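You operate a simulated robot arm through the tools that you are given. There is no shell and no other tool. Be economical: measure what you need, move in short steps, check, and stop when the job is done.

You are at the controls of a simulated robot arm. One attempt, no reset.

TASK
Warm the set honey on the radiator till it is clear, then put it back.
Fine: valve down to 3 first (over 50 degrees spoils it, over 60 burns), back to 5 once the jar is off. Set down upright: honey jar.

It is judged by the outcome, as a careful person would: the job done as asked, and still so three seconds after it is handed in. It fails if anything else is knocked over, pushed out of place, dropped, spilled or broken.

THE ROBOT
A 6-joint arm with a two-finger parallel gripper, fixed in place. Base frame: the origin is at the foot of the arm, x ahead of it, y to its left, z up. Readings come in m, degrees, newtons and seconds.
With the tool pointing down near the work surface it reaches from about 0.24 to 0.64 m from the base axis. Its first joint turns from -66.0 to 66.0 degrees. Payload 2.7 kg.
The TCP is the grasp point between the finger pads, 0.023 m short of the fingertips. In the tool frame z runs along the fingers and y along their closing line. Largest opening 0.094 m; finger width 0.038, thickness 0.01; the body of the gripper, 0.054 by 0.096 m, starts 0.039 m behind the TCP.
Orientation is that of the tool frame in the base frame, as a unit quaternion [x, y, z, w]. With the fingers straight down and closing along the base's y, the tool's x points along the base's -x, its y along +y and its z along -z.

THE INTERFACE
- The arm moves only by the tool drive_tool. Its argument "series" is one flat list of numbers, 7 for each row, row after row: the shift along the tool's x, y, z in m, then the turn, a rotation vector about the tool's x, y, z in degrees, then the gripper command, from -1 (shut) to 1 (fully open), values between in proportion. In form: [tx, ty, tz, rx, ry, rz, hand, tx, ty, tz, rx, ry, rz, hand, ...]. A call has 1 to 20 rows; each row is the pose to reach, as a shift and turn from the pose commanded when the call began, along the tool's axes at that moment. Rows are played at 5 a second. More than 0.05 m and 8.6 degrees between two rows, or a gripper value outside its range, and nothing of the call is played. A pose out of reach is approached as far as the arm can. The call stops where the force on the tool passes 40 N (or 10 N more than at its start, if that is more) or the arm is blocked; 0.2 s more then pass. The fingers move at their own pace (about 0.045 m/s each) and stop on an object; they squeeze with about 43 N. The grip force told is the motor's: it shows also when the fingers shut on nothing. Time passes only in rows, and 0.2 s behind the last, so rows that repeat a pose let the fingers close. It gives the time, the measured TCP pose, the force on the tool (base axes), the opening and the grip force at its end, in the units of the frame above (readings bear some noise), with the torque about the TCP (base axes, N m) and any sound that the robot's microphone picked up.
- Cameras (640 x 400 px; columns grow to the right, rows downward): "scene" is fixed at [0.0588, -0.4189, 1.3945]; the picture's right is [0.90, -0.44, 0.00], its down [-0.24, -0.50, -0.83] and it looks along [0.36, 0.75, -0.55] (base axes); focal length 272 px, centre (320, 200). "wrist" rides on the gripper at [0.086, 0.016, -0.074] in the tool frame; the picture's right is [-0.18, 0.98, 0.00], its down [-0.58, -0.11, -0.81] and it looks along [-0.79, -0.15, 0.59] (tool axes); focal length 243 px, centre (320, 200).
- camera(camera): a new picture of that camera. The clock stands still meanwhile.
- pixel_to_xyz(camera, pixels): for up to 12 pixels [column, row] of the newest picture of that camera ("zoom" is the newest enlarged one), the place [x, y, z] in the base frame of the surface seen there, good to about 0.003 m, but the place of the scene camera against the robot may be out by one fixed shift of up to 0.012 m in any direction. The clock stands still meanwhile.
- zoom(camera, box): a new picture of the part [left, top, right, bottom] of that camera's present view, enlarged. The clock stands still meanwhile.
- sign_off(): hands the job in; it is judged then, once.

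Work in short steps. Measure before you move; look again where a grasp or a placing could have gone wrong, and mend it. You have 80 turns and 54 pictures in all, those below and enlarged ones among them. Open the gripper and draw the arm clear of the work before you hand the job in, unless the task says otherwise; then end with one line.

The tools are called after "Emit:" as name(argument=value, ...) on one line, values as JSON. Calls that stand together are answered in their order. drive_tool: Moves the arm, as the interface text tells. Its arguments: {"type":"object","properties":{"series":{"type":"array","items":{"type":"number"}}},"required":["series"]} The other tools are called the same way: camera (camera) takes a picture; pixel_to_xyz (camera, pixels) gives the place of the surface under pixels of a picture; zoom (camera, box) takes an enlarged picture of a part of a camera's view; sign_off () hands the job in.

At the start:

```text
clock: 0.0
ee_pos: [0.4232, 0.0115, 1.1921]
ee_rot: [0.0, 1.0, 0.0, 0.0]
wrist_force: [0.1, 0.3, 0.1]
wrist_torque: [-0.01, -0.04, 0.0]
grip_width: 0.0937
finger_force: 0.0
```

scene: 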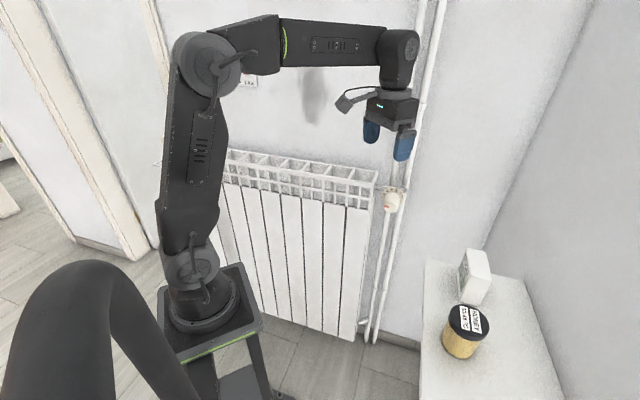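
wrist: 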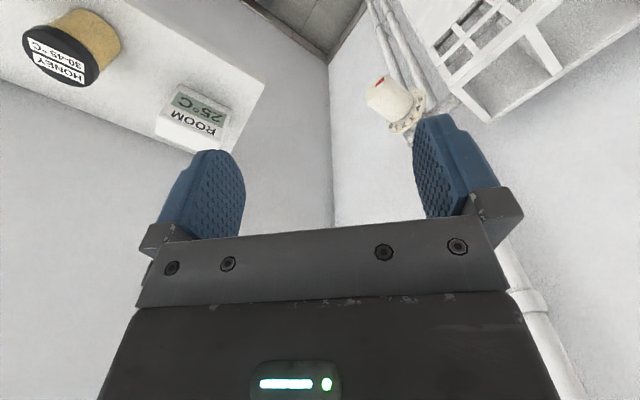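

The scene shows the jar at (463,335), the thermometer at (473,277), and the valve at (391,200). I'll zoom in for detail and measure places.

Emit:
zoom(camera="scene", box=[410, 230, 538, 390])

Emit:
zoom(camera="scene", box=[220, 140, 420, 265])

Emit:
zoom(camera="wrist", box=[350, 50, 450, 150])

Emit:
pixel_to_xyz(camera="scene", pixels=[[463, 320], [460, 345], [463, 357], [473, 277], [391, 200], [365, 178], [370, 210], [350, 203], [300, 165], [228, 155], [500, 340], [440, 290]])

Emit:
pixel_to_xyz(camera="wrist", pixels=[[62, 58], [100, 30], [203, 105], [388, 97], [410, 120], [460, 60], [530, 60], [480, 110], [400, 50], [140, 60], [378, 82], [418, 97]])

```text
2.50 times, centred on (474, 310) of scene
```

zoom: 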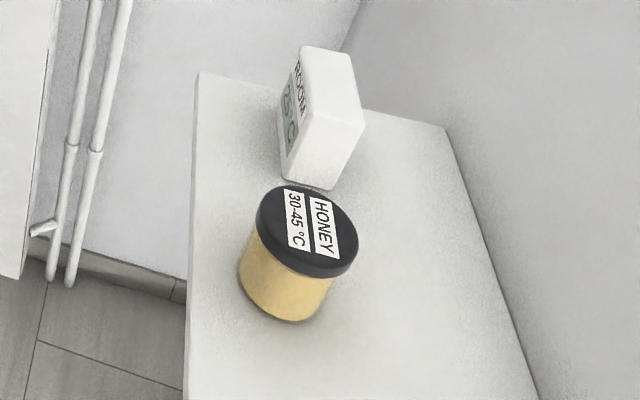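

```text
3.20 times, centred on (320, 202) of scene
```

zoom: 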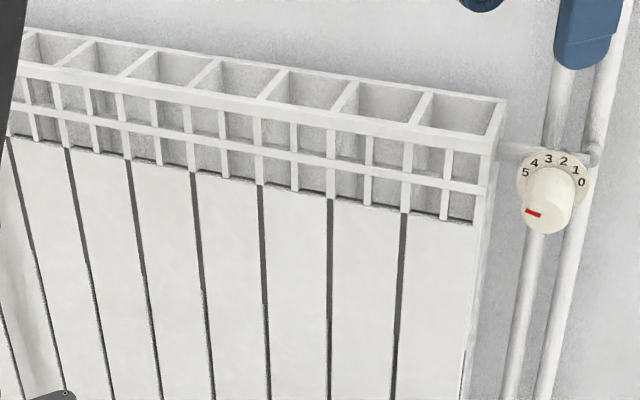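

```text
4.00 times, centred on (400, 100) of wrist
```

zoom: 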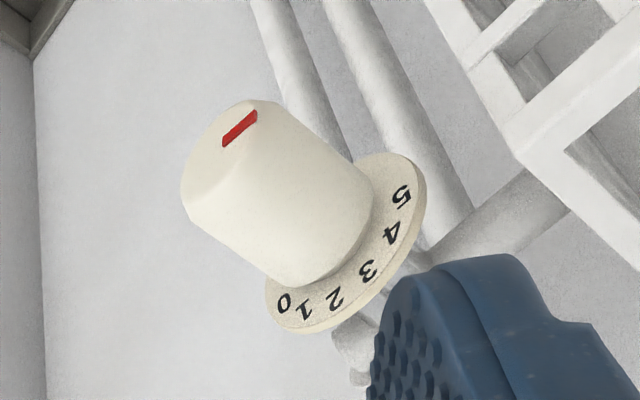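

```text
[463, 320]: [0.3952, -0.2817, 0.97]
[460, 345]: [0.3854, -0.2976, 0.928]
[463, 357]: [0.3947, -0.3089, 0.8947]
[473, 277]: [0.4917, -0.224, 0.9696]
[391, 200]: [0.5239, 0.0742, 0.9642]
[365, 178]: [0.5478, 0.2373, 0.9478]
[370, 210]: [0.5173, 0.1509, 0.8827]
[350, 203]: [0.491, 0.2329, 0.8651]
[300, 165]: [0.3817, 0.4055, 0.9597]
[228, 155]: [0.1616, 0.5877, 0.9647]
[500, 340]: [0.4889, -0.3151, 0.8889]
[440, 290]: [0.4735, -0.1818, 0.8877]
```

```text
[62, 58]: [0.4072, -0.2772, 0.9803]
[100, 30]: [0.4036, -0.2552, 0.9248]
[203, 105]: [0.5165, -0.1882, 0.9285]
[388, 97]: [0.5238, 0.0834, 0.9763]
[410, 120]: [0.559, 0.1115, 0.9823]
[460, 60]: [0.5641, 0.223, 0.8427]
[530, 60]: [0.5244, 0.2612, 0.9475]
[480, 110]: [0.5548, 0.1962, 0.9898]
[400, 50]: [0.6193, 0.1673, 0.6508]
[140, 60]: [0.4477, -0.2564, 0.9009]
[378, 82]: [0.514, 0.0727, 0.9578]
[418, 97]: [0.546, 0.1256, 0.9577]
```

The wrist view reads the jar lid at about (0.407,-0.277,0.980), roughly 1 cm off the scene reading, so I'll trust the wrist camera. I'll turn and pull back so it faces the radiator and knob.

Emit:
drive_tool(series=[0.02, 0.015, 0, 0, 0, -8, 1, 0.04, 0.03, 0, 0, 0, -16, 1, 0.06, 0.045, 0, 0, 0, -24, 1, 0.08, 0.06, 0, 0, 0, -32, 1, 0.1, 0.075, 0, 0, 0, -40, 1, 0.12, 0.09, 0, 0, 0, -46, 1, 0.12, 0.09, 0, 0, 0, -46, 1])

Emit:
camera(camera="wrist")

```text
clock: 1.6
ee_pos: [0.3026, 0.1014, 1.191]
ee_rot: [-0.391, 0.92, 0.0, 0.0]
wrist_force: [0.2, -0.8, -0.2]
wrist_torque: [-0.01, 0.0, 0.03]
grip_width: 0.0938
finger_force: 0.0
```

```text
48 pictures are left
```

wrist: 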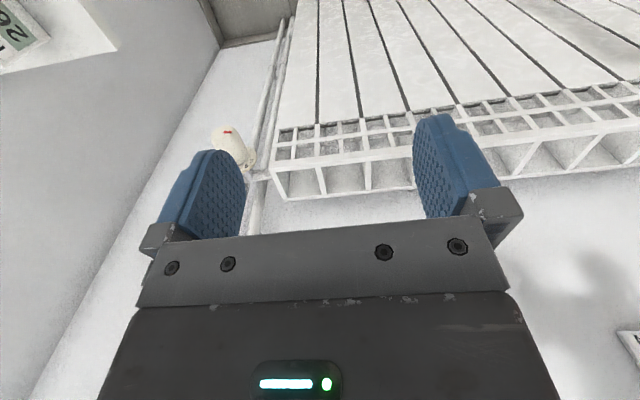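

The picture is upside down (row down = up in base). The radiator top edge shows at rows 130–200 and the knob at (230,140). I'll measure the top grid and zoom in on it and the knob.

Emit:
pixel_to_xyz(camera="wrist", pixels=[[276, 172], [285, 200], [317, 167], [366, 160], [325, 195], [373, 189], [345, 181], [395, 175], [410, 155], [340, 133], [520, 137], [590, 130]])

Emit:
zoom(camera="wrist", box=[250, 90, 430, 210])

Emit:
zoom(camera="wrist", box=[200, 110, 280, 180])

```text
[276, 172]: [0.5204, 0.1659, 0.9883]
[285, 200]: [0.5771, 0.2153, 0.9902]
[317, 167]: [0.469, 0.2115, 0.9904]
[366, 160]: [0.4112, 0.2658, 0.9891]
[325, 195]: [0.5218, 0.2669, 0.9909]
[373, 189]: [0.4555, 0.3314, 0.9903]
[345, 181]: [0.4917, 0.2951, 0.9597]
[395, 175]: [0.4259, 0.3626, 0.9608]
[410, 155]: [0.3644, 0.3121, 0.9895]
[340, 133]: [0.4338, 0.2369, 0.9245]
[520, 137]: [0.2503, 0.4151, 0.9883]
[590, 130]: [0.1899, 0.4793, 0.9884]
```

```text
3.33 times, centred on (340, 150) of wrist
```

zoom: 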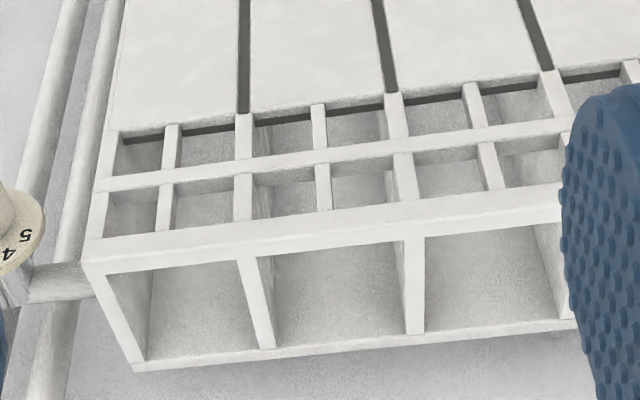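

```text
5.71 times, centred on (240, 145) of wrist
```

zoom: 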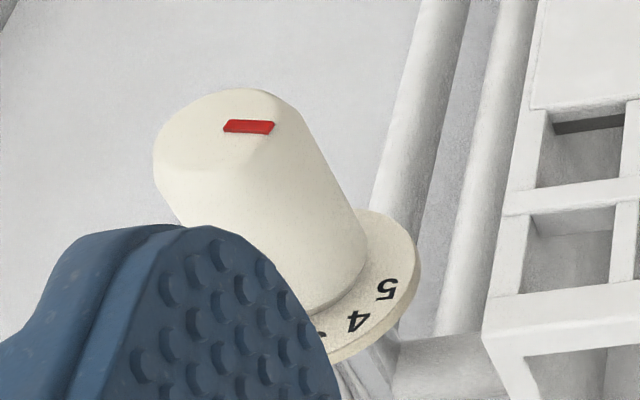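

Radiator: top z≈0.990, 0.075 deep, cross bars about 0.08 apart, so the jar can stand centred on a cross bar near (0.433,0.298). Next I'll measure the knob in the zoomed picture.

Emit:
pixel_to_xyz(camera="zoom", pixels=[[228, 127], [270, 127], [220, 160], [165, 140], [250, 95], [295, 115], [200, 170], [280, 140], [260, 220], [330, 220], [390, 230], [400, 290]])

```text
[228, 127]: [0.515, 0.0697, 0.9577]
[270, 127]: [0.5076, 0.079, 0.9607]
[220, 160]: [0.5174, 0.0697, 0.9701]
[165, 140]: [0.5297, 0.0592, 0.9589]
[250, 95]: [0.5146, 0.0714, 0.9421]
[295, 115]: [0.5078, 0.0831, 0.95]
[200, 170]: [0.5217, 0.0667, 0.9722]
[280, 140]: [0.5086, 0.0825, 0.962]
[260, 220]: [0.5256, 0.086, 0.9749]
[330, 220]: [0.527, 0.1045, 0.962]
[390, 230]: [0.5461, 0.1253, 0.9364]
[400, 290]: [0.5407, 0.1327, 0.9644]
```

Knob: front face centre ≈(0.517,0.070,0.9575), radius about 16 mm, axis horizontal along the wall normal (yaw ≈46°). The red mark points left, about 76° from top (=5), so 3 is about 60° clockwise. I'll grip it from above, tilted 30° left, then swing to 30° right. First I go to the pre-pose.

Emit:
drive_tool(series=[-0.024, -0.02, 0.023, 5, 0, 0, 1, -0.048, -0.04, 0.046, 10, 0, 0, 1, -0.073, -0.06, 0.07, 15, 0, 0, 1, -0.097, -0.081, 0.093, 20, 0, 0, 1, -0.121, -0.101, 0.116, 25, 0, 0, 1, -0.1454, -0.1209, 0.1393, 30, 0, 0, 1, -0.1454, -0.1209, 0.1393, 30, 0, 0, 1])

Emit:
camera(camera="wrist")

Emit:
camera(camera="scene")

```text
clock: 3.2
ee_pos: [0.4907, 0.1236, 1.0518]
ee_rot: [-0.377, 0.889, -0.239, 0.102]
wrist_force: [0.1, 0.2, 0.6]
wrist_torque: [-0.01, -0.03, 0.02]
grip_width: 0.0939
finger_force: 0.0
```

```text
45 pictures are left
```

wrist: 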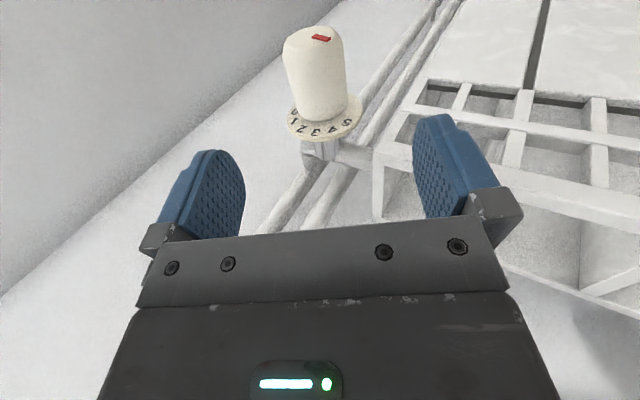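

```text
44 pictures are left
```

scene: 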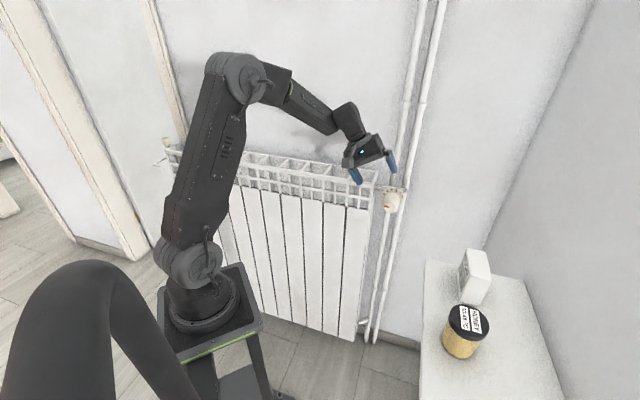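

The knob sits centred between the fingers at (315,80). I'll zoom and re-measure its position and the dial from this nearer view.

Emit:
zoom(camera="wrist", box=[260, 20, 388, 160])

Emit:
pixel_to_xyz(camera="wrist", pixels=[[314, 37], [328, 37], [290, 42], [338, 42], [295, 90], [345, 85], [318, 110], [293, 122], [301, 127], [331, 131], [347, 121], [315, 45]])

```text
2.86 times, centred on (324, 90) of wrist
```

zoom: 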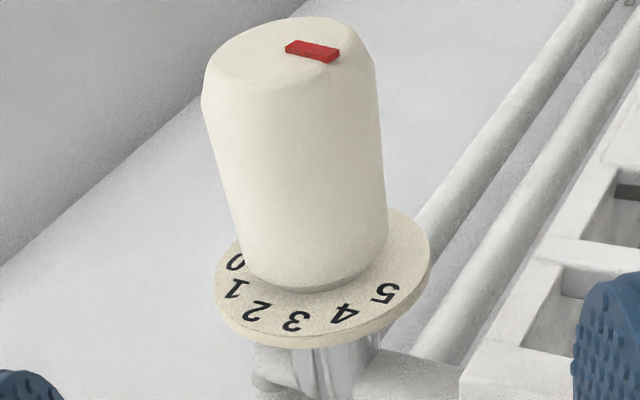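

```text
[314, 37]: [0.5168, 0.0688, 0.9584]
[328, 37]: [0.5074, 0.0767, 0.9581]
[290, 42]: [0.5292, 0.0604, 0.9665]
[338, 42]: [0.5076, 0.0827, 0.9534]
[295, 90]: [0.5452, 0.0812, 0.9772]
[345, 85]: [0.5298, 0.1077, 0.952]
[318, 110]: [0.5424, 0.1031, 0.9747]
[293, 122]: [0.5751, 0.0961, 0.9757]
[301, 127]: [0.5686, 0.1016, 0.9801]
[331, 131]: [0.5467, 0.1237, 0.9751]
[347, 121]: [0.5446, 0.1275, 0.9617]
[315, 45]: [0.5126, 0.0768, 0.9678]
```

Now I'll measure each digit in the zoomed picture to get the exact angle spacing.

Emit:
pixel_to_xyz(camera="zoom", pixels=[[385, 293], [343, 314], [296, 321], [256, 311], [234, 289], [237, 263], [290, 47], [336, 54], [232, 330], [428, 240], [216, 290], [340, 345]])

```text
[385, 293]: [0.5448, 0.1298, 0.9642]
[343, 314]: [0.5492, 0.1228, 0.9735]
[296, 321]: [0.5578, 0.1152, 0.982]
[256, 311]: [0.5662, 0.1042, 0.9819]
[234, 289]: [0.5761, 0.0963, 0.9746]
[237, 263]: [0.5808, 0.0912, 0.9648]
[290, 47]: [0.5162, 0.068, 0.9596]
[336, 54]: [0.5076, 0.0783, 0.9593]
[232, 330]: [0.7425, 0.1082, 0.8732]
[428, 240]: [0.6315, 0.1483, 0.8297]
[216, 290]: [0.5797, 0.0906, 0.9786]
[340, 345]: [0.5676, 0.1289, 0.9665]
```

Digits fit a 30° spacing, with 5 at -75° and 3 at -15°, centre u≈0.3325, z≈0.9565; the needed turn of 60° is confirmed. I'll shift 3 mm right, approach along the tool, and grip the knob.

Emit:
drive_tool(series=[0, -0.003, 0.028, 0, 0, 0, 1, 0, -0.003, 0.056, 0, 0, 0, 1, 0, -0.003, 0.084, 0, 0, 0, 1, 0, -0.003, 0.112, 0, 0, 0, 1, 0, -0.003, 0.112, 0, 0, 0, 1])

Emit:
camera(camera="wrist")

```text
clock: 4.4
ee_pos: [0.5338, 0.0803, 0.9564]
ee_rot: [-0.378, 0.889, -0.238, 0.101]
wrist_force: [0.1, 1.5, 0.2]
wrist_torque: [0.03, -0.01, -0.04]
grip_width: 0.0941
finger_force: 0.0
```

```text
42 pictures are left
```

wrist: 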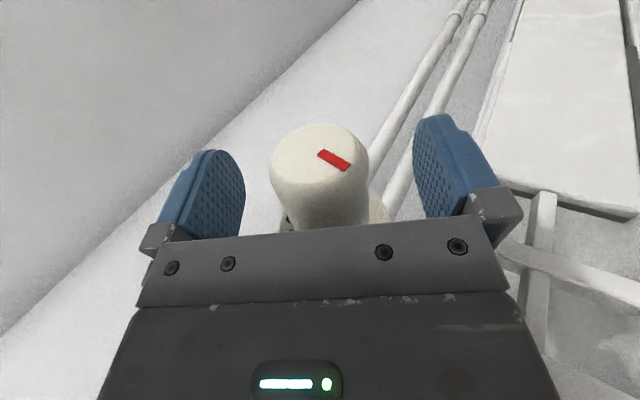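

The knob is between the fingers, roughly centred at (320,165). I close on it and hold.

Emit:
drive_tool(series=[0, 0, 0, 0, 0, 0, 0, 0, 0, 0, 0, 0, 0, -0.5, 0, 0, 0, 0, 0, 0, -1, 0, 0, 0, 0, 0, 0, -1, 0, 0, 0, 0, 0, 0, -1])

```text
clock: 5.6
ee_pos: [0.5329, 0.0822, 0.9557]
ee_rot: [-0.376, 0.89, -0.237, 0.101]
wrist_force: [-7.5, 6.7, -3.1]
wrist_torque: [0.3, -0.31, -0.69]
grip_width: 0.0435
finger_force: 45.1
```

Gripped at 43.5 mm with about 10 N side load pulling left, so I ease 1.5 mm left and turn 60° clockwise (–x tool).

Emit:
drive_tool(series=[0, 0.0015, 0, 0, 0, 0, -1, 0, 0.0015, 0, -5, 0, 0, -1, 0, 0.0015, 0, -10, 0, 0, -1, 0, 0.0015, 0, -15, 0, 0, -1, 0, 0.0015, 0, -20, 0, 0, -1, 0, 0.0015, 0, -20, 0, 0, -1])

```text
clock: 7.0
ee_pos: [0.5322, 0.0805, 0.956]
ee_rot: [-0.386, 0.918, -0.079, 0.036]
wrist_force: [9.2, -8.7, -2.4]
wrist_torque: [0.34, -0.33, -2.08]
grip_width: 0.0436
finger_force: 45.4
```

Turned 20°, forces stay modest. I continue the remaining 40°.

Emit:
drive_tool(series=[0, -0.0008, 0, -5, 0, 0, -1, 0, -0.0008, 0, -10, 0, 0, -1, 0, -0.0008, 0, -15, 0, 0, -1, 0, -0.0008, 0, -20, 0, 0, -1, 0, -0.0008, 0, -25, 0, 0, -1, 0, -0.0008, 0, -30, 0, 0, -1, 0, -0.0008, 0, -35, 0, 0, -1, 0, -0.0008, 0, -40, 0, 0, -1, 0, -0.0008, 0, -40, 0, 0, -1])

Emit:
zoom(camera="scene", box=[350, 160, 430, 230])

Emit:
camera(camera="wrist")

```text
clock: 9.0
ee_pos: [0.5343, 0.0806, 0.9558]
ee_rot: [-0.376, 0.89, 0.237, -0.102]
wrist_force: [11.4, -17.2, -5.0]
wrist_torque: [-0.4, 0.38, -1.12]
grip_width: 0.0434
finger_force: 44.5
```

```text
5.71 times, centred on (390, 195) of scene
```

zoom: 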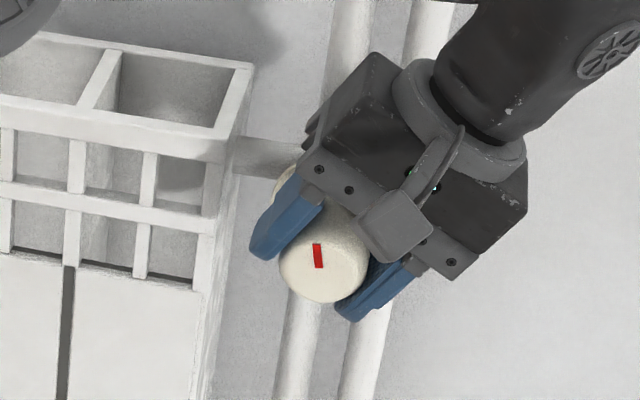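

```text
40 pictures are left
```

wrist: 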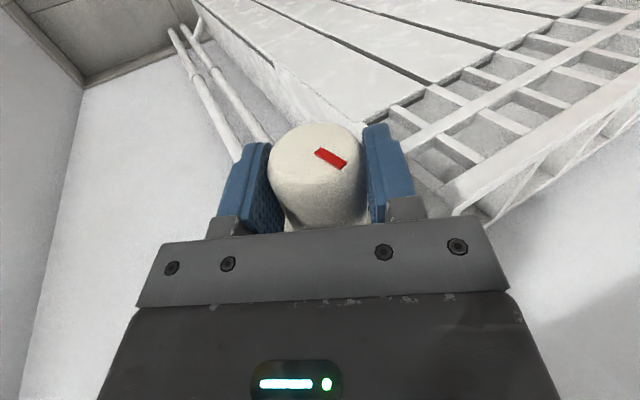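

The mark turned with the fingers and now points near the top-left. I open, back out along the tool, and look at the dial.

Emit:
drive_tool(series=[0, 0, 0, 0, 0, 0, 0, 0, 0, 0, 0, 0, 0, 1, 0, 0, 0, 0, 0, 0, 1, 0, 0, 0, 0, 0, 0, 1, 0, 0, -0.03, 0, 0, 0, 1, 0, 0, -0.06, 0, 0, 0, 1, 0, 0, -0.09, 0, 0, 0, 1, 0, 0, -0.12, 0, 0, 0, 1, 0, 0, -0.12, 0, 0, 0, 1])

Emit:
zoom(camera="wrist", box=[260, 20, 388, 160])

Emit:
zoom(camera="scene", box=[350, 160, 430, 230])

```text
clock: 11.0
ee_pos: [0.5572, 0.0363, 1.0549]
ee_rot: [-0.378, 0.889, 0.238, -0.102]
wrist_force: [-0.1, 0.4, 0.6]
wrist_torque: [-0.02, -0.02, 0.0]
grip_width: 0.094
finger_force: 0.0
out of reach, approached as far as the arm can: row 8, 9
```

```text
2.86 times, centred on (324, 90) of wrist
```

zoom: 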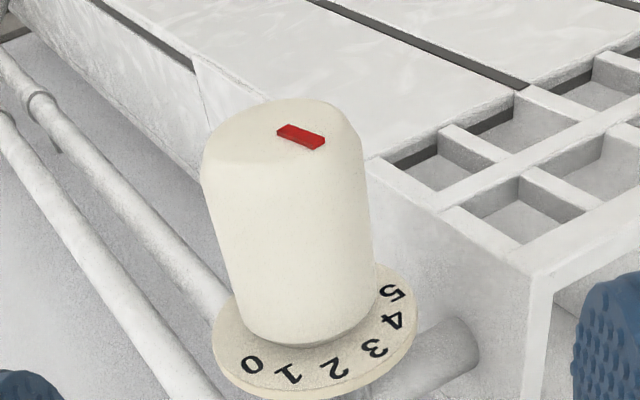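

```text
5.71 times, centred on (390, 195) of scene
```

zoom: 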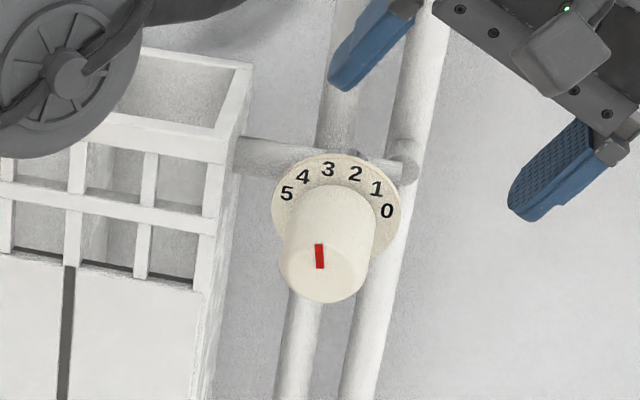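

In the scene view the mark points up, slightly left, about at 3. I'll check the angle numerically.

Emit:
pixel_to_xyz(camera="zoom", pixels=[[318, 246], [321, 267], [317, 248], [322, 265], [328, 170], [356, 174], [287, 193], [387, 211], [303, 177], [377, 189]])

Emit:
zoom(camera="wrist", box=[284, 40, 364, 90])

```text
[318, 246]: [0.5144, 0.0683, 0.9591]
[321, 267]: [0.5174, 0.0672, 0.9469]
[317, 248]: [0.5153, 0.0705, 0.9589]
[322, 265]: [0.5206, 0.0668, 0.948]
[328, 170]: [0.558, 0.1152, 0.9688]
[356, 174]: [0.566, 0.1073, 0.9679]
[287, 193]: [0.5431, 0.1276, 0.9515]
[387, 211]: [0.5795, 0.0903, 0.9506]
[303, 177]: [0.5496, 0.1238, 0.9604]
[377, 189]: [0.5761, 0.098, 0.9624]
```

```text
8.00 times, centred on (324, 65) of wrist
```

zoom: 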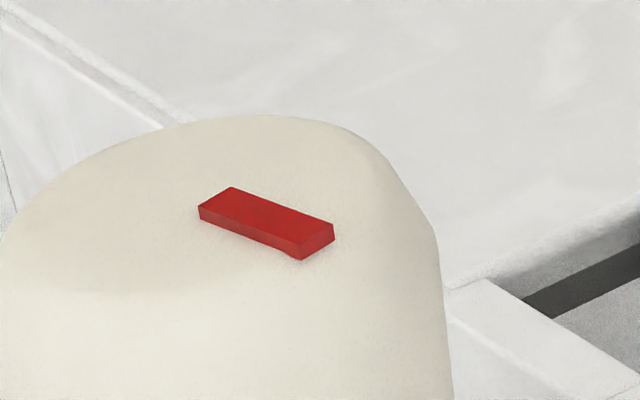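

The mark's vector is -14° from top, matching 3 (-15°). I now untilt while rising and backing away from the wall.

Emit:
drive_tool(series=[0.02, 0.01, -0.017, 5, 0, 0, 1, 0.04, 0.02, -0.034, 10, 0, 0, 1, 0.06, 0.03, -0.051, 15, 0, 0, 1, 0.08, 0.04, -0.068, 20, 0, 0, 1, 0.1, 0.05, -0.085, 25, 0, 0, 1, 0.12, 0.06, -0.104, 30, 0, 0, 1, 0.12, 0.06, -0.104, 30, 0, 0, 1])

```text
clock: 12.6
ee_pos: [0.4735, -0.0475, 1.1761]
ee_rot: [-0.391, 0.92, 0.0, 0.0]
wrist_force: [0.6, -1.6, -0.1]
wrist_torque: [-0.01, 0.03, 0.01]
grip_width: 0.0939
finger_force: 0.0
```

Untilted at (0.4735,-0.0475,1.176). Next I turn toward the jar to view it closely.

Emit:
drive_tool(series=[0.024, 0.005, 0.003, 0, 0, 8, 1, 0.0475, 0.01, 0.006, 0, 0, 16, 1, 0.071, 0.015, 0.009, 0, 0, 24, 1, 0.095, 0.02, 0.012, 0, 0, 32, 1, 0.119, 0.024, 0.015, 0, 0, 40, 1, 0.1425, 0.029, 0.018, 0, 0, 48, 1, 0.166, 0.034, 0.021, 0, 0, 56, 1, 0.19, 0.039, 0.024, 0, 0, 64, 1, 0.214, 0.044, 0.027, 0, 0, 72, 1, 0.2375, 0.0487, 0.03, 0, 0, 80, 1, 0.2375, 0.0487, 0.03, 0, 0, 80, 1])

Emit:
camera(camera="wrist")

```text
clock: 15.0
ee_pos: [0.2741, -0.1848, 1.1459]
ee_rot: [0.293, 0.956, 0.0, -0.001]
wrist_force: [0.9, -0.1, -0.4]
wrist_torque: [0.01, -0.01, -0.01]
grip_width: 0.0942
finger_force: 0.1
```

```text
36 pictures are left
```

wrist: 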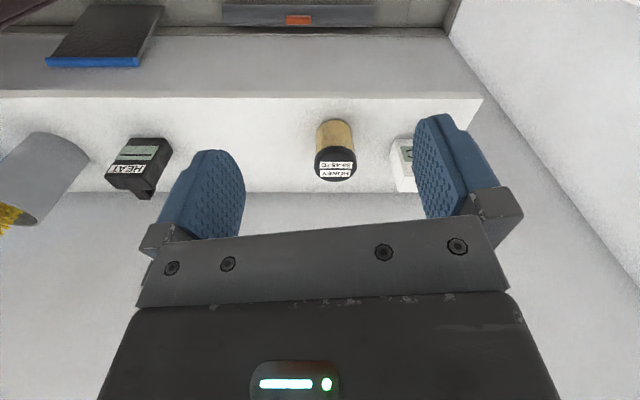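

There is also a "HEAT" display at (138,168). I zoom in on it and on the jar.

Emit:
zoom(camera="wrist", box=[90, 120, 190, 210])

Emit:
zoom(camera="wrist", box=[280, 100, 440, 210])

Emit:
pixel_to_xyz(camera="wrist", pixels=[[335, 163], [316, 165], [356, 165], [335, 146], [335, 180], [335, 130], [322, 120], [350, 122], [400, 180], [395, 140], [365, 100], [138, 168]])

```text
4.44 times, centred on (140, 165) of wrist
```

zoom: 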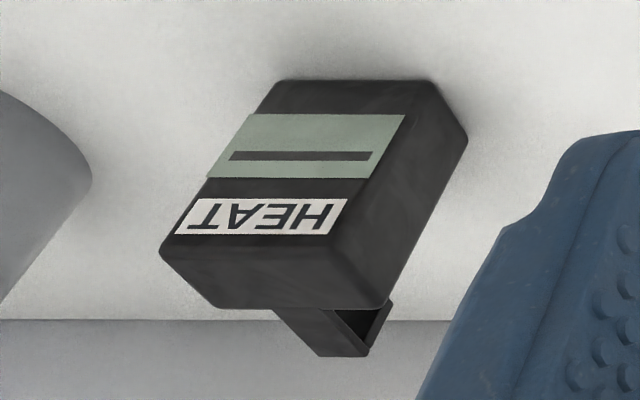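

```text
3.64 times, centred on (360, 155) of wrist
```

zoom: 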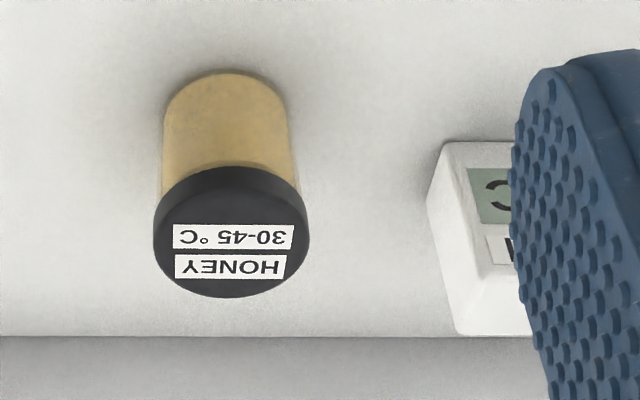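

```text
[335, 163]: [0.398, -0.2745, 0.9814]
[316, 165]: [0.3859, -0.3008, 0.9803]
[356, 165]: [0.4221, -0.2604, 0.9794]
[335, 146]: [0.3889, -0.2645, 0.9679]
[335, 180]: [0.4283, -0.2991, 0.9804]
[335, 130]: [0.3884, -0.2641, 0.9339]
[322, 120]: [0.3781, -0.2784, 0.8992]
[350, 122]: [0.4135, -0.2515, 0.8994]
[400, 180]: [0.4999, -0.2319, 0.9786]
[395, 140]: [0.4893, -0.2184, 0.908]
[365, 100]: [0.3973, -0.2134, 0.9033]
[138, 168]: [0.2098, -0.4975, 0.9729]
```

The HEAT gauge shows "—", and I'll leave it alone. I measure the lid rim and body edges from the last zoom for the grasp centre.

Emit:
pixel_to_xyz(camera="zoom", pixels=[[157, 240], [306, 232], [230, 192], [230, 294], [175, 280], [290, 275], [165, 140], [289, 130], [228, 75], [228, 160], [228, 185], [100, 100]])

```text
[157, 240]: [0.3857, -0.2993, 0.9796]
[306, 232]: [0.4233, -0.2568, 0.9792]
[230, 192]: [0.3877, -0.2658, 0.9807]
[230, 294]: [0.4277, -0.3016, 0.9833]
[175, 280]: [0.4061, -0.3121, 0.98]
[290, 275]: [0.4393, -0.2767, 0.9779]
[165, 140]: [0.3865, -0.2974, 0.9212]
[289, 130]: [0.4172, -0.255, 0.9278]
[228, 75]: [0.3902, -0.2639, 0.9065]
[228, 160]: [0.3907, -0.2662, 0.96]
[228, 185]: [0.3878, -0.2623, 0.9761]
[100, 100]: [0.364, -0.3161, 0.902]
```

Lid centre ≈(0.410,-0.283), r≈29 mm, table z≈0.901, lid top 0.980. I move above it and check the alignment.

Emit:
drive_tool(series=[-0.042, -0.001, 0.02, 0, 0, 0, 1, -0.084, -0.0025, 0.04, 0, 0, 0, 1, -0.126, -0.004, 0.06, 0, 0, 0, 1, -0.1675, -0.005, 0.08, 0, 0, 0, 1, -0.1675, -0.005, 0.11, 0, 0, 0, 1, -0.1675, -0.005, 0.11, 0, 0, 0, 1])

Emit:
camera(camera="wrist")

Emit:
camera(camera="scene")

```text
clock: 16.4
ee_pos: [0.413, -0.2819, 1.0361]
ee_rot: [0.293, 0.956, 0.0, 0.0]
wrist_force: [0.6, -0.1, -0.1]
wrist_torque: [0.0, -0.01, 0.0]
grip_width: 0.0938
finger_force: 0.1
```

```text
33 pictures are left
```

wrist: 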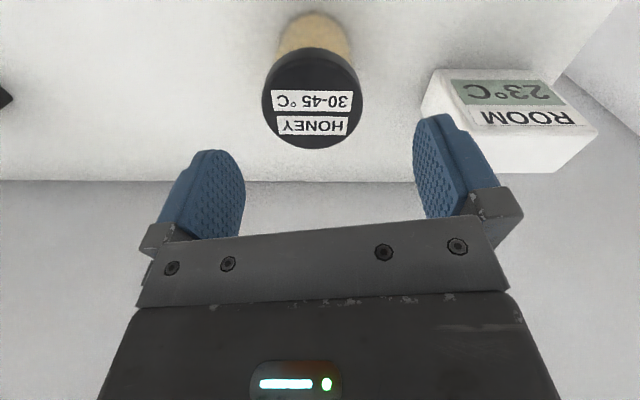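

```text
32 pictures are left
```

scene: 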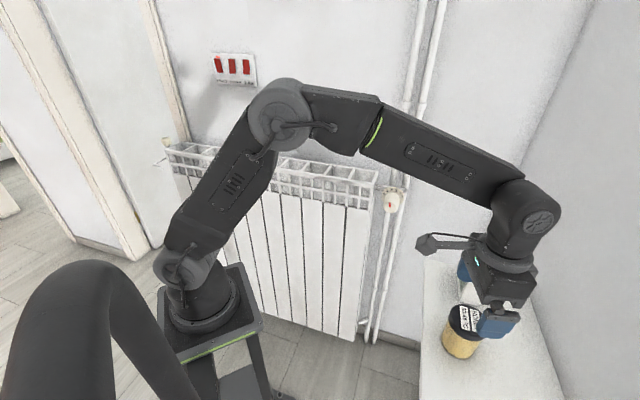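

Room display now reads 23 °C, so the heat is falling. I measure the lid rim from this nearer view.

Emit:
pixel_to_xyz(camera="wrist", pixels=[[265, 100], [360, 98], [312, 146], [312, 56], [280, 132], [346, 132], [425, 100], [470, 140], [445, 72], [312, 100]])

```text
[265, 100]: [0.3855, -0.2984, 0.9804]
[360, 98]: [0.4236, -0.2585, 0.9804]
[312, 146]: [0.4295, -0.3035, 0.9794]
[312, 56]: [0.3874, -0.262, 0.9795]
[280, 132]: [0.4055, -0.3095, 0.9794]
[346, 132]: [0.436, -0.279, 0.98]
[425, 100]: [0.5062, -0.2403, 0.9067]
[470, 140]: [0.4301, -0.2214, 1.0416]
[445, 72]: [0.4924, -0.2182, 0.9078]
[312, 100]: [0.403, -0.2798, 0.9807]
```

Lid centre ≈(0.409,-0.283); a slight correction, then descend to z 0.955 and check clearance by force.

Emit:
drive_tool(series=[0.0025, -0.002, 0.02, 0, 0, 0, 1, 0.0025, -0.002, 0.04, 0, 0, 0, 1, 0.0025, -0.002, 0.06, 0, 0, 0, 1, 0.0025, -0.002, 0.081, 0, 0, 0, 1, 0.0025, -0.002, 0.081, 0, 0, 0, 0.4, 0.0025, -0.002, 0.081, 0, 0, 0, -0.2, 0.0025, -0.002, 0.081, 0, 0, 0, -1, 0.0025, -0.002, 0.081, 0, 0, 0, -1, 0.0025, -0.002, 0.081, 0, 0, 0, -1])

Emit:
camera(camera="wrist")

```text
clock: 18.4
ee_pos: [0.4067, -0.2843, 0.954]
ee_rot: [0.293, 0.956, 0.0, 0.0]
wrist_force: [0.6, -0.3, 0.1]
wrist_torque: [0.02, -0.08, -0.02]
grip_width: 0.0589
finger_force: 43.1
```

```text
31 pictures are left
```

wrist: 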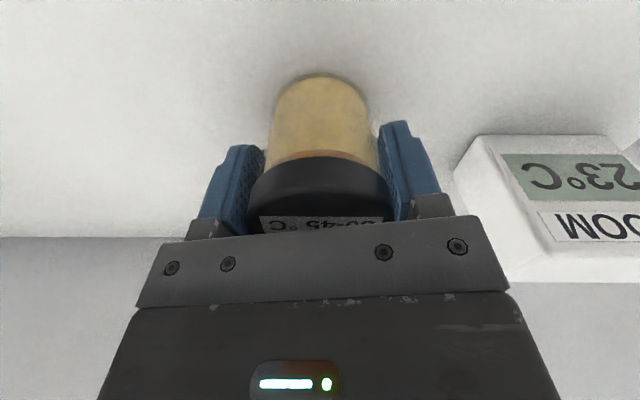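

Gripped on the lid (58.9 mm). Before lifting, with the arm clear of the radiator, I measure the grid bars closely from the scene camera.

Emit:
zoom(camera="scene", box=[290, 150, 390, 215])

```text
6.15 times, centred on (340, 182) of scene
```

zoom: 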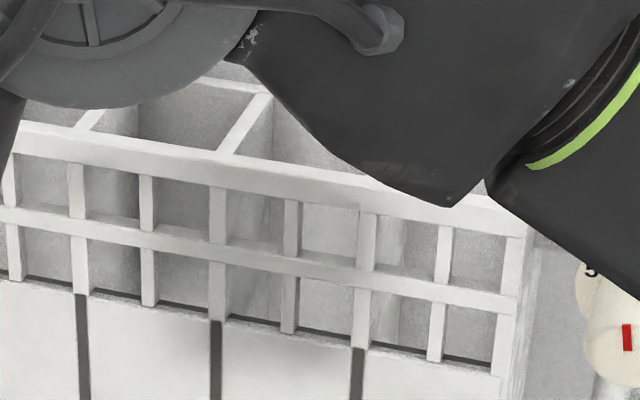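

The arm hides part of it; the bars look ~9 mm wide. I lift the jar and carry it toward the radiator, stopping short to look with the wrist camera.

Emit:
drive_tool(series=[0, 0, -0.01, 0, 0, 0, -1, 0, 0, -0.05, 0, 0, 0, -1, 0, 0, -0.09, 0, 0, 0, -1, 0, 0, -0.12, 0, 0, 0, -1, 0.0275, 0.0291, -0.125, 0, 0, -6.7, -1, 0.055, 0.058, -0.13, 0, 0, -13.3, -1, 0.0825, 0.0874, -0.135, 0, 0, -20, -1, 0.11, 0.1165, -0.14, 0, 0, -26.7, -1, 0.1375, 0.1456, -0.145, 0, 0, -33.3, -1, 0.165, 0.1747, -0.15, 0, 0, -40, -1, 0.192, 0.204, -0.155, 0, 0, -46.7, -1, 0.2196, 0.233, -0.16, 0, 0, -53.3, -1, 0.247, 0.262, -0.165, 0, 0, -60, -1, 0.2745, 0.291, -0.17, 0, 0, -66.7, -1, 0.302, 0.32, -0.17, 0, 0, -73.3, -1, 0.3294, 0.3495, -0.17, 0, 0, -80, -1, 0.3294, 0.3495, -0.17, 0, 0, -80, -1])

Emit:
camera(camera="wrist")

```text
clock: 22.0
ee_pos: [0.3278, 0.1918, 1.1263]
ee_rot: [-0.392, 0.92, 0.0, 0.0]
wrist_force: [-0.5, 0.4, -0.1]
wrist_torque: [-0.01, -0.01, -0.02]
grip_width: 0.0001
finger_force: 41.9
```

```text
29 pictures are left
```

wrist: 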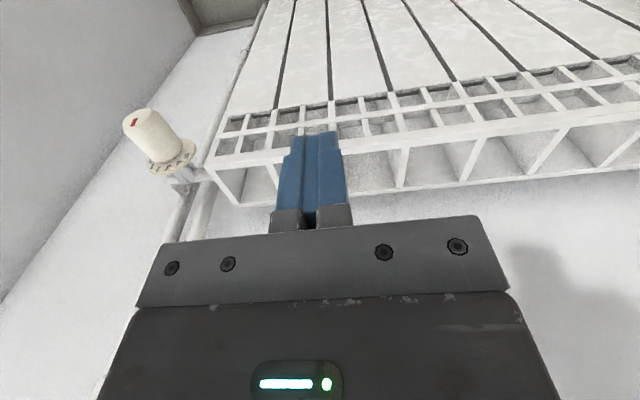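

The grip width is 0: the jar slipped out. I look at the scene for it right away.

Emit:
camera(camera="scene")

Emit:
zoom(camera="scene", box=[410, 230, 538, 390])

```text
28 pictures are left
```

scene: 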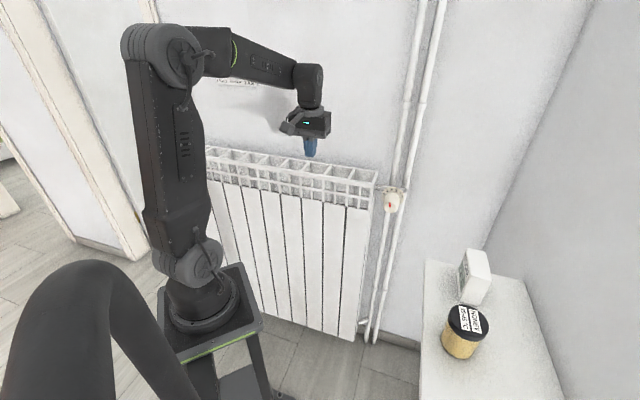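

```text
2.50 times, centred on (474, 310) of scene
```

zoom: 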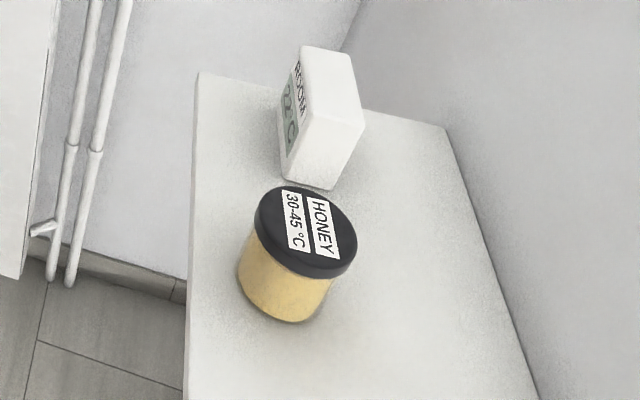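

The jar is still upright in its place: the fingers just slid off the smooth lid without shifting it. The body must be gripped below the lid, with the fingers tilted well toward horizontal. I open and return to the viewing pose.

Emit:
drive_tool(series=[0.028, -0.02, -0.002, 0, 0, 7.3, 1, 0.056, -0.04, -0.004, 0, 0, 14.6, 1, 0.084, -0.061, -0.006, 0, 0, 21.9, 1, 0.112, -0.081, -0.008, 0, 0, 29.2, 1, 0.14, -0.101, -0.01, 0, 0, 36.5, 1, 0.168, -0.121, -0.011, 0, 0, 43.8, 1, 0.196, -0.1415, -0.013, 0, 0, 51, 1, 0.2245, -0.162, -0.015, 0, 0, 58, 1, 0.2526, -0.182, -0.017, 0, 0, 65.5, 1, 0.281, -0.202, -0.02, 0, 0, 73, 1, 0.3087, -0.2223, -0.02, 0, 0, 80, 1, 0.3087, -0.2223, -0.02, 0, 0, 80, 1])

Emit:
zoom(camera="wrist", box=[280, 70, 440, 190])

```text
clock: 24.6
ee_pos: [0.2741, -0.187, 1.1454]
ee_rot: [0.292, 0.956, 0.0, 0.0]
wrist_force: [-0.6, -1.0, -1.1]
wrist_torque: [0.02, -0.01, 0.01]
grip_width: 0.0939
finger_force: 0.0
```

```text
3.33 times, centred on (360, 130) of wrist
```

zoom: 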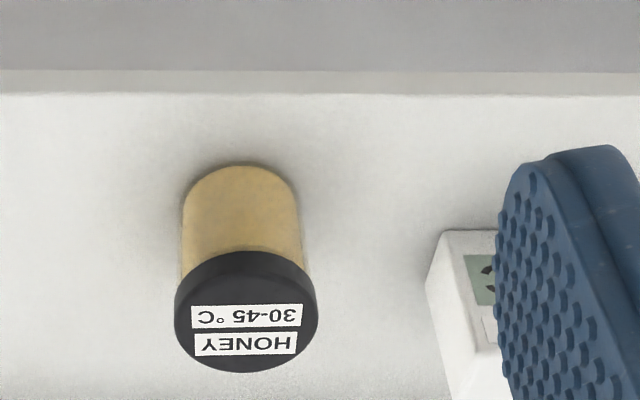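

Table's near edge is at zoom row ~94, with the jar clear of it. I measure the rim, body, lid bottom and the table edge.

Emit:
pixel_to_xyz(camera="zoom", pixels=[[178, 320], [314, 314], [246, 277], [246, 367], [246, 170], [246, 235], [246, 255], [187, 210], [300, 205], [240, 100], [240, 88], [430, 290]])

```text
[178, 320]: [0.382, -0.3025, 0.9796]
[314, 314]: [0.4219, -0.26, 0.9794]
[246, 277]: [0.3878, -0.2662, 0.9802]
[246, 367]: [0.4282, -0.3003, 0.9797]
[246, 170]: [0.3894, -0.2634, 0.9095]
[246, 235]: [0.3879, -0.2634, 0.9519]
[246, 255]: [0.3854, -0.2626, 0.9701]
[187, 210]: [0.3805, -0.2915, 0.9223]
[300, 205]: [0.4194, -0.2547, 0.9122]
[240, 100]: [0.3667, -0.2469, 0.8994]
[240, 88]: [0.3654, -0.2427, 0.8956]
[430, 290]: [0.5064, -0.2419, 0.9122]
```

Jar centre ≈(0.408,-0.283), body r≈27.5 mm, lid bottom ≈0.965, table edge 56 mm in front. I move to a pre-pose pitched up 60°, 13 cm back along the finger axis.

Emit:
drive_tool(series=[-0.005, -0.0007, 0.018, 0, -7.5, 0, 1, -0.01, -0.0014, 0.036, 0, -15, 0, 1, -0.0145, -0.002, 0.054, 0, -22.5, 0, 1, -0.019, -0.003, 0.072, 0, -30, 0, 1, -0.024, -0.0035, 0.09, 0, -37.5, 0, 1, -0.029, -0.004, 0.108, 0, -45, 0, 1, -0.034, -0.005, 0.126, 0, -52.5, 0, 1, -0.0387, -0.0055, 0.1445, 0, -60, 0, 1, -0.0387, -0.0055, 0.1445, 0, -60, 0, 1])

Emit:
camera(camera="wrist")

Emit:
camera(camera="scene")

```text
clock: 26.6
ee_pos: [0.3083, -0.2128, 1.0003]
ee_rot: [0.253, 0.828, -0.148, 0.478]
wrist_force: [0.7, 0.4, 0.3]
wrist_torque: [-0.02, 0.01, 0.0]
grip_width: 0.0938
finger_force: 0.0
out of reach, approached as far as the arm can: row 6, 7, 8, 9
```

```text
25 pictures are left
```

wrist: 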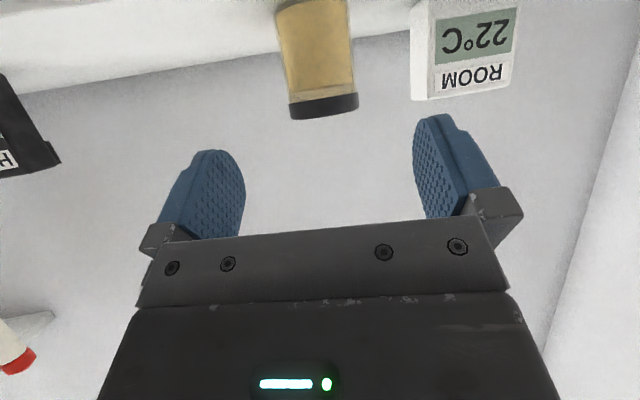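

```text
24 pictures are left
```

scene: 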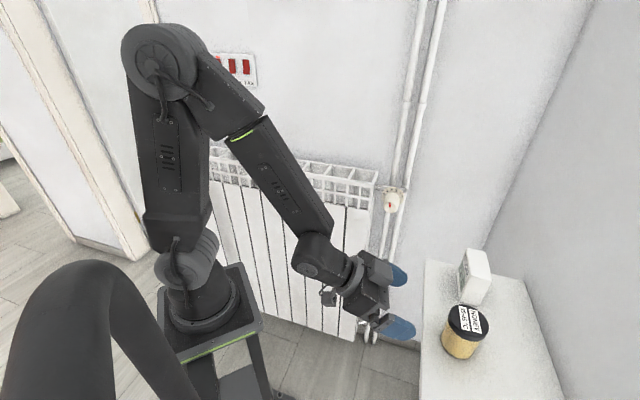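

Pitch is 60°, TCP 5 mm off the plan (reach limit near the base). I advance 7 cm along the finger axis and re-read the pose.

Emit:
drive_tool(series=[0, 0, 0.025, 0, 0, 0, 1, 0, 0, 0.05, 0, 0, 0, 1, 0, 0, 0.07, 0, 0, 0, 1, 0, 0, 0.07, 0, 0, 0, 1])

Emit:
camera(camera="wrist")

```text
clock: 27.6
ee_pos: [0.3595, -0.2481, 0.9655]
ee_rot: [0.253, 0.828, -0.146, 0.478]
wrist_force: [0.0, -0.3, -0.4]
wrist_torque: [0.02, 0.02, -0.02]
grip_width: 0.0941
finger_force: 0.1
```

```text
23 pictures are left
```

wrist: 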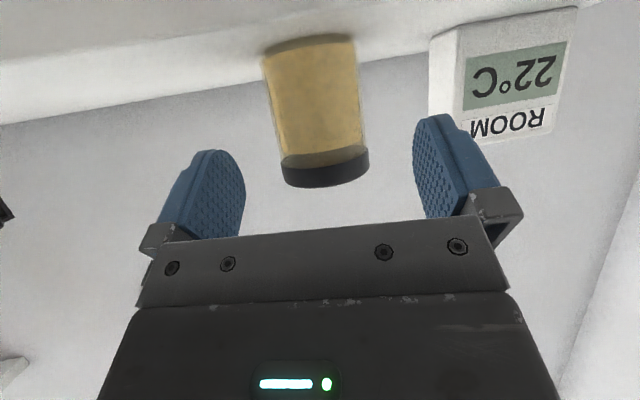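

Remaining: 54.5 mm along the axis and 2.6 mm in tool x. I advance the rest, then look before closing.

Emit:
drive_tool(series=[0.0026, -0.0015, 0.018, 0, 0, 0, 1, 0.0026, -0.0015, 0.036, 0, 0, 0, 1, 0.0026, -0.0015, 0.0545, 0, 0, 0, 1, 0.0026, -0.0015, 0.0545, 0, 0, 0, 1])

Emit:
camera(camera="wrist")

Emit:
zoom(camera="scene", box=[410, 270, 530, 370])

```text
clock: 28.6
ee_pos: [0.3956, -0.2732, 0.9379]
ee_rot: [0.253, 0.828, -0.146, 0.478]
wrist_force: [0.1, 0.2, 0.3]
wrist_torque: [0.0, 0.01, 0.0]
grip_width: 0.094
finger_force: 0.0
```

```text
22 pictures are left
```

wrist: 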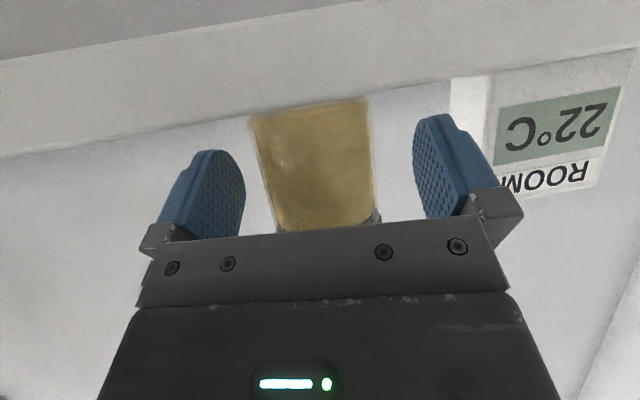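

```text
4.00 times, centred on (470, 320) of scene
```

zoom: 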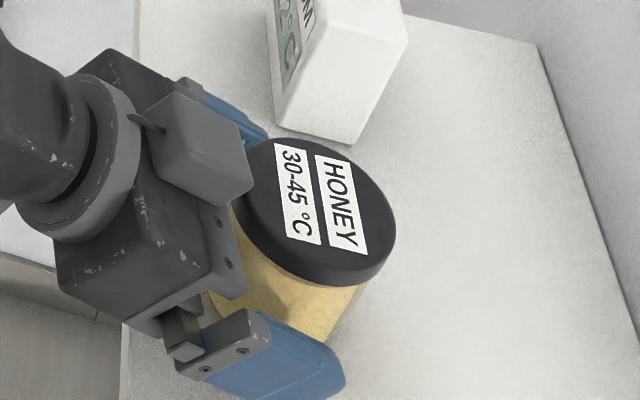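

Fingers flank the jar body under the lid with no contact force. I close and hold.

Emit:
drive_tool(series=[0, 0, 0, 0, 0, 0, 0.4, 0, 0, 0, 0, 0, 0, -0.2, 0, 0, 0, 0, 0, 0, -1, 0, 0, 0, 0, 0, 0, -1, 0, 0, 0, 0, 0, 0, -1])

Emit:
zoom(camera="scene", box=[410, 270, 530, 370])

```text
clock: 29.8
ee_pos: [0.3942, -0.275, 0.936]
ee_rot: [0.253, 0.828, -0.146, 0.478]
wrist_force: [-0.1, -0.6, 0.7]
wrist_torque: [0.0, -0.06, -0.04]
grip_width: 0.0591
finger_force: 43.2
```

```text
4.00 times, centred on (470, 320) of scene
```

zoom: 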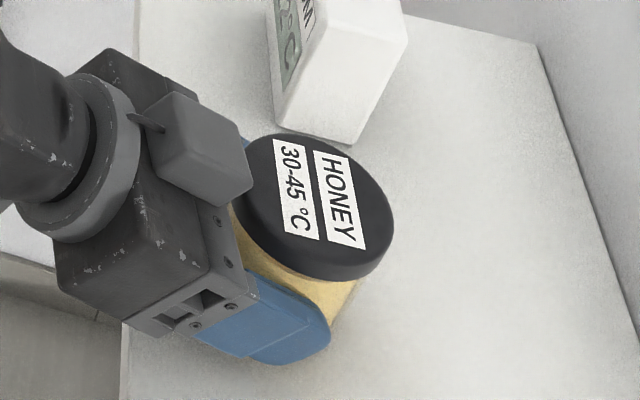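

Closed at 59.1 mm on the body. I test-lift 12 mm slowly and check that it holds.

Emit:
drive_tool(series=[-0.0026, 0, -0.0015, 0, 0, 0, -1, -0.0052, 0, -0.003, 0, 0, 0, -1, -0.0078, 0, -0.0045, 0, 0, 0, -1, -0.0104, 0, -0.006, 0, 0, 0, -1, -0.0104, 0, -0.006, 0, 0, 0, -1])

Emit:
zoom(camera="scene", box=[410, 270, 530, 370])

```text
clock: 31.0
ee_pos: [0.3947, -0.2735, 0.9481]
ee_rot: [0.253, 0.828, -0.146, 0.478]
wrist_force: [0.4, 0.1, -3.6]
wrist_torque: [0.02, 0.0, -0.01]
grip_width: 0.0588
finger_force: 43.1
```

```text
4.00 times, centred on (470, 320) of scene
```

zoom: 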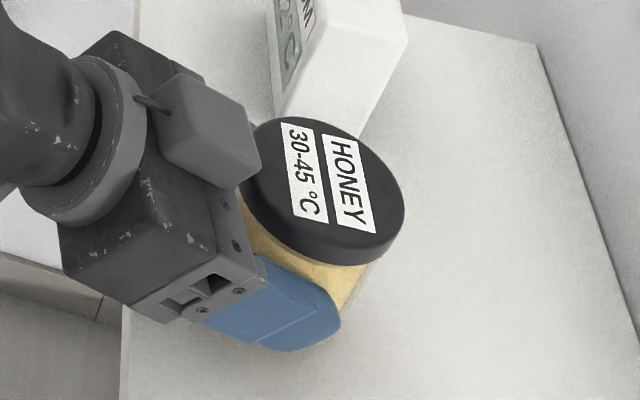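

It holds: 3.6 N weight and the jar is visibly raised. I lift to z≈1.10 and look at the radiator grid from the scene camera.

Emit:
drive_tool(series=[-0.026, 0, -0.015, 0, 0, 0, -1, -0.052, 0, -0.03, 0, 0, 0, -1, -0.079, 0, -0.0455, 0, 0, 0, -1, -0.105, 0, -0.0607, 0, 0, 0, -1, -0.1316, 0, -0.076, 0, 0, 0, -1, -0.1316, 0, -0.076, 0, 0, 0, -1])

Emit:
camera(camera="scene")

Emit:
zoom(camera="scene", box=[300, 150, 390, 210])

```text
clock: 32.4
ee_pos: [0.3915, -0.2751, 1.0967]
ee_rot: [0.254, 0.829, -0.148, 0.476]
wrist_force: [0.1, -0.2, -2.7]
wrist_torque: [0.03, 0.05, -0.05]
grip_width: 0.0589
finger_force: 43.0
out of reach, approached as far as the arm can: row 5
```

```text
18 pictures are left
```

scene: 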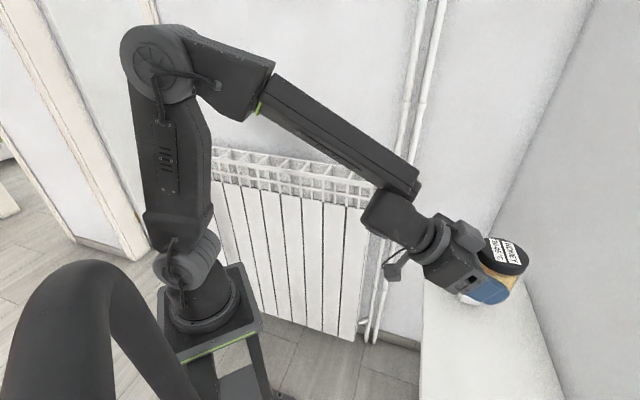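

```text
6.67 times, centred on (345, 180) of scene
```

zoom: 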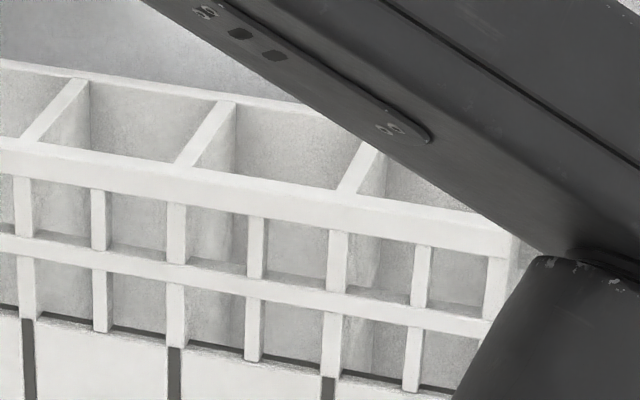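

I measure the crossbar and rim edges in this zoom (the crossbar from (183,165) to (228,103)).

Emit:
pixel_to_xyz(camera="zoom", pixels=[[183, 163], [200, 163], [224, 106], [240, 177], [240, 184], [240, 190], [240, 200], [150, 94], [150, 87], [270, 104], [330, 190], [355, 160]])

```text
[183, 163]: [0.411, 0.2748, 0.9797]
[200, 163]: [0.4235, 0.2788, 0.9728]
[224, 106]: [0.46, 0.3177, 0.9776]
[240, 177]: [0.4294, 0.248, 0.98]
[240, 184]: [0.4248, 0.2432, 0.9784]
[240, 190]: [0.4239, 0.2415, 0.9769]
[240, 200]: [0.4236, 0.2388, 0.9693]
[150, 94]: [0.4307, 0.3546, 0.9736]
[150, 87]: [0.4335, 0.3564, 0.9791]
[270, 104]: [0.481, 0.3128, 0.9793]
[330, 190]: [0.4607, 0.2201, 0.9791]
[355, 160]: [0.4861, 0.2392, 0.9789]
```

Cells are about 78 × 71 mm inside, bigger than the 58 mm jar, so it must stand on a T-junction of crossbar and front rim. I pin down the bars precisely.

Emit:
pixel_to_xyz(camera="zoom", pixels=[[200, 138], [206, 138], [212, 138], [192, 155], [190, 160], [218, 120], [222, 112], [55, 108], [62, 98], [50, 118], [350, 175], [362, 152]])

Emit:
pixel_to_xyz(camera="zoom", pixels=[[240, 172], [240, 175], [240, 179], [240, 182], [240, 186], [240, 188], [240, 193], [240, 196], [300, 184], [300, 188], [300, 192], [300, 200]])

```text
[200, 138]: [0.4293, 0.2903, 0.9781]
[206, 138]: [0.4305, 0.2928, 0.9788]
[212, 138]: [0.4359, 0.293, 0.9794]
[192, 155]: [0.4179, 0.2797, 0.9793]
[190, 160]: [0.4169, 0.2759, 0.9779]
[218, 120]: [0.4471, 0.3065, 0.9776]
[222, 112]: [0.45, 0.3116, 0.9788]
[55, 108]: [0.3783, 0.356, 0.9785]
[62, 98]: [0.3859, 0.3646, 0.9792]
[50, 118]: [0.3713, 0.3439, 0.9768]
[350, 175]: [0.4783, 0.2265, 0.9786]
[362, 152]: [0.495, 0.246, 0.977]
```

```text
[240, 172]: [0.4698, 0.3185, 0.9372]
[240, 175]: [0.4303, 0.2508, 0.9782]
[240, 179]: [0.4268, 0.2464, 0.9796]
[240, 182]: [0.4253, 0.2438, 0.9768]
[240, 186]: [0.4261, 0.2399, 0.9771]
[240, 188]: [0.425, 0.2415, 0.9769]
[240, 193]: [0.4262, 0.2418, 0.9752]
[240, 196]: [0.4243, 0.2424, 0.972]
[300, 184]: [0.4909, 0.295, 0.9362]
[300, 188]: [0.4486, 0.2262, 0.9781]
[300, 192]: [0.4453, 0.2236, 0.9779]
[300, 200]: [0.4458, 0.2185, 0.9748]
```

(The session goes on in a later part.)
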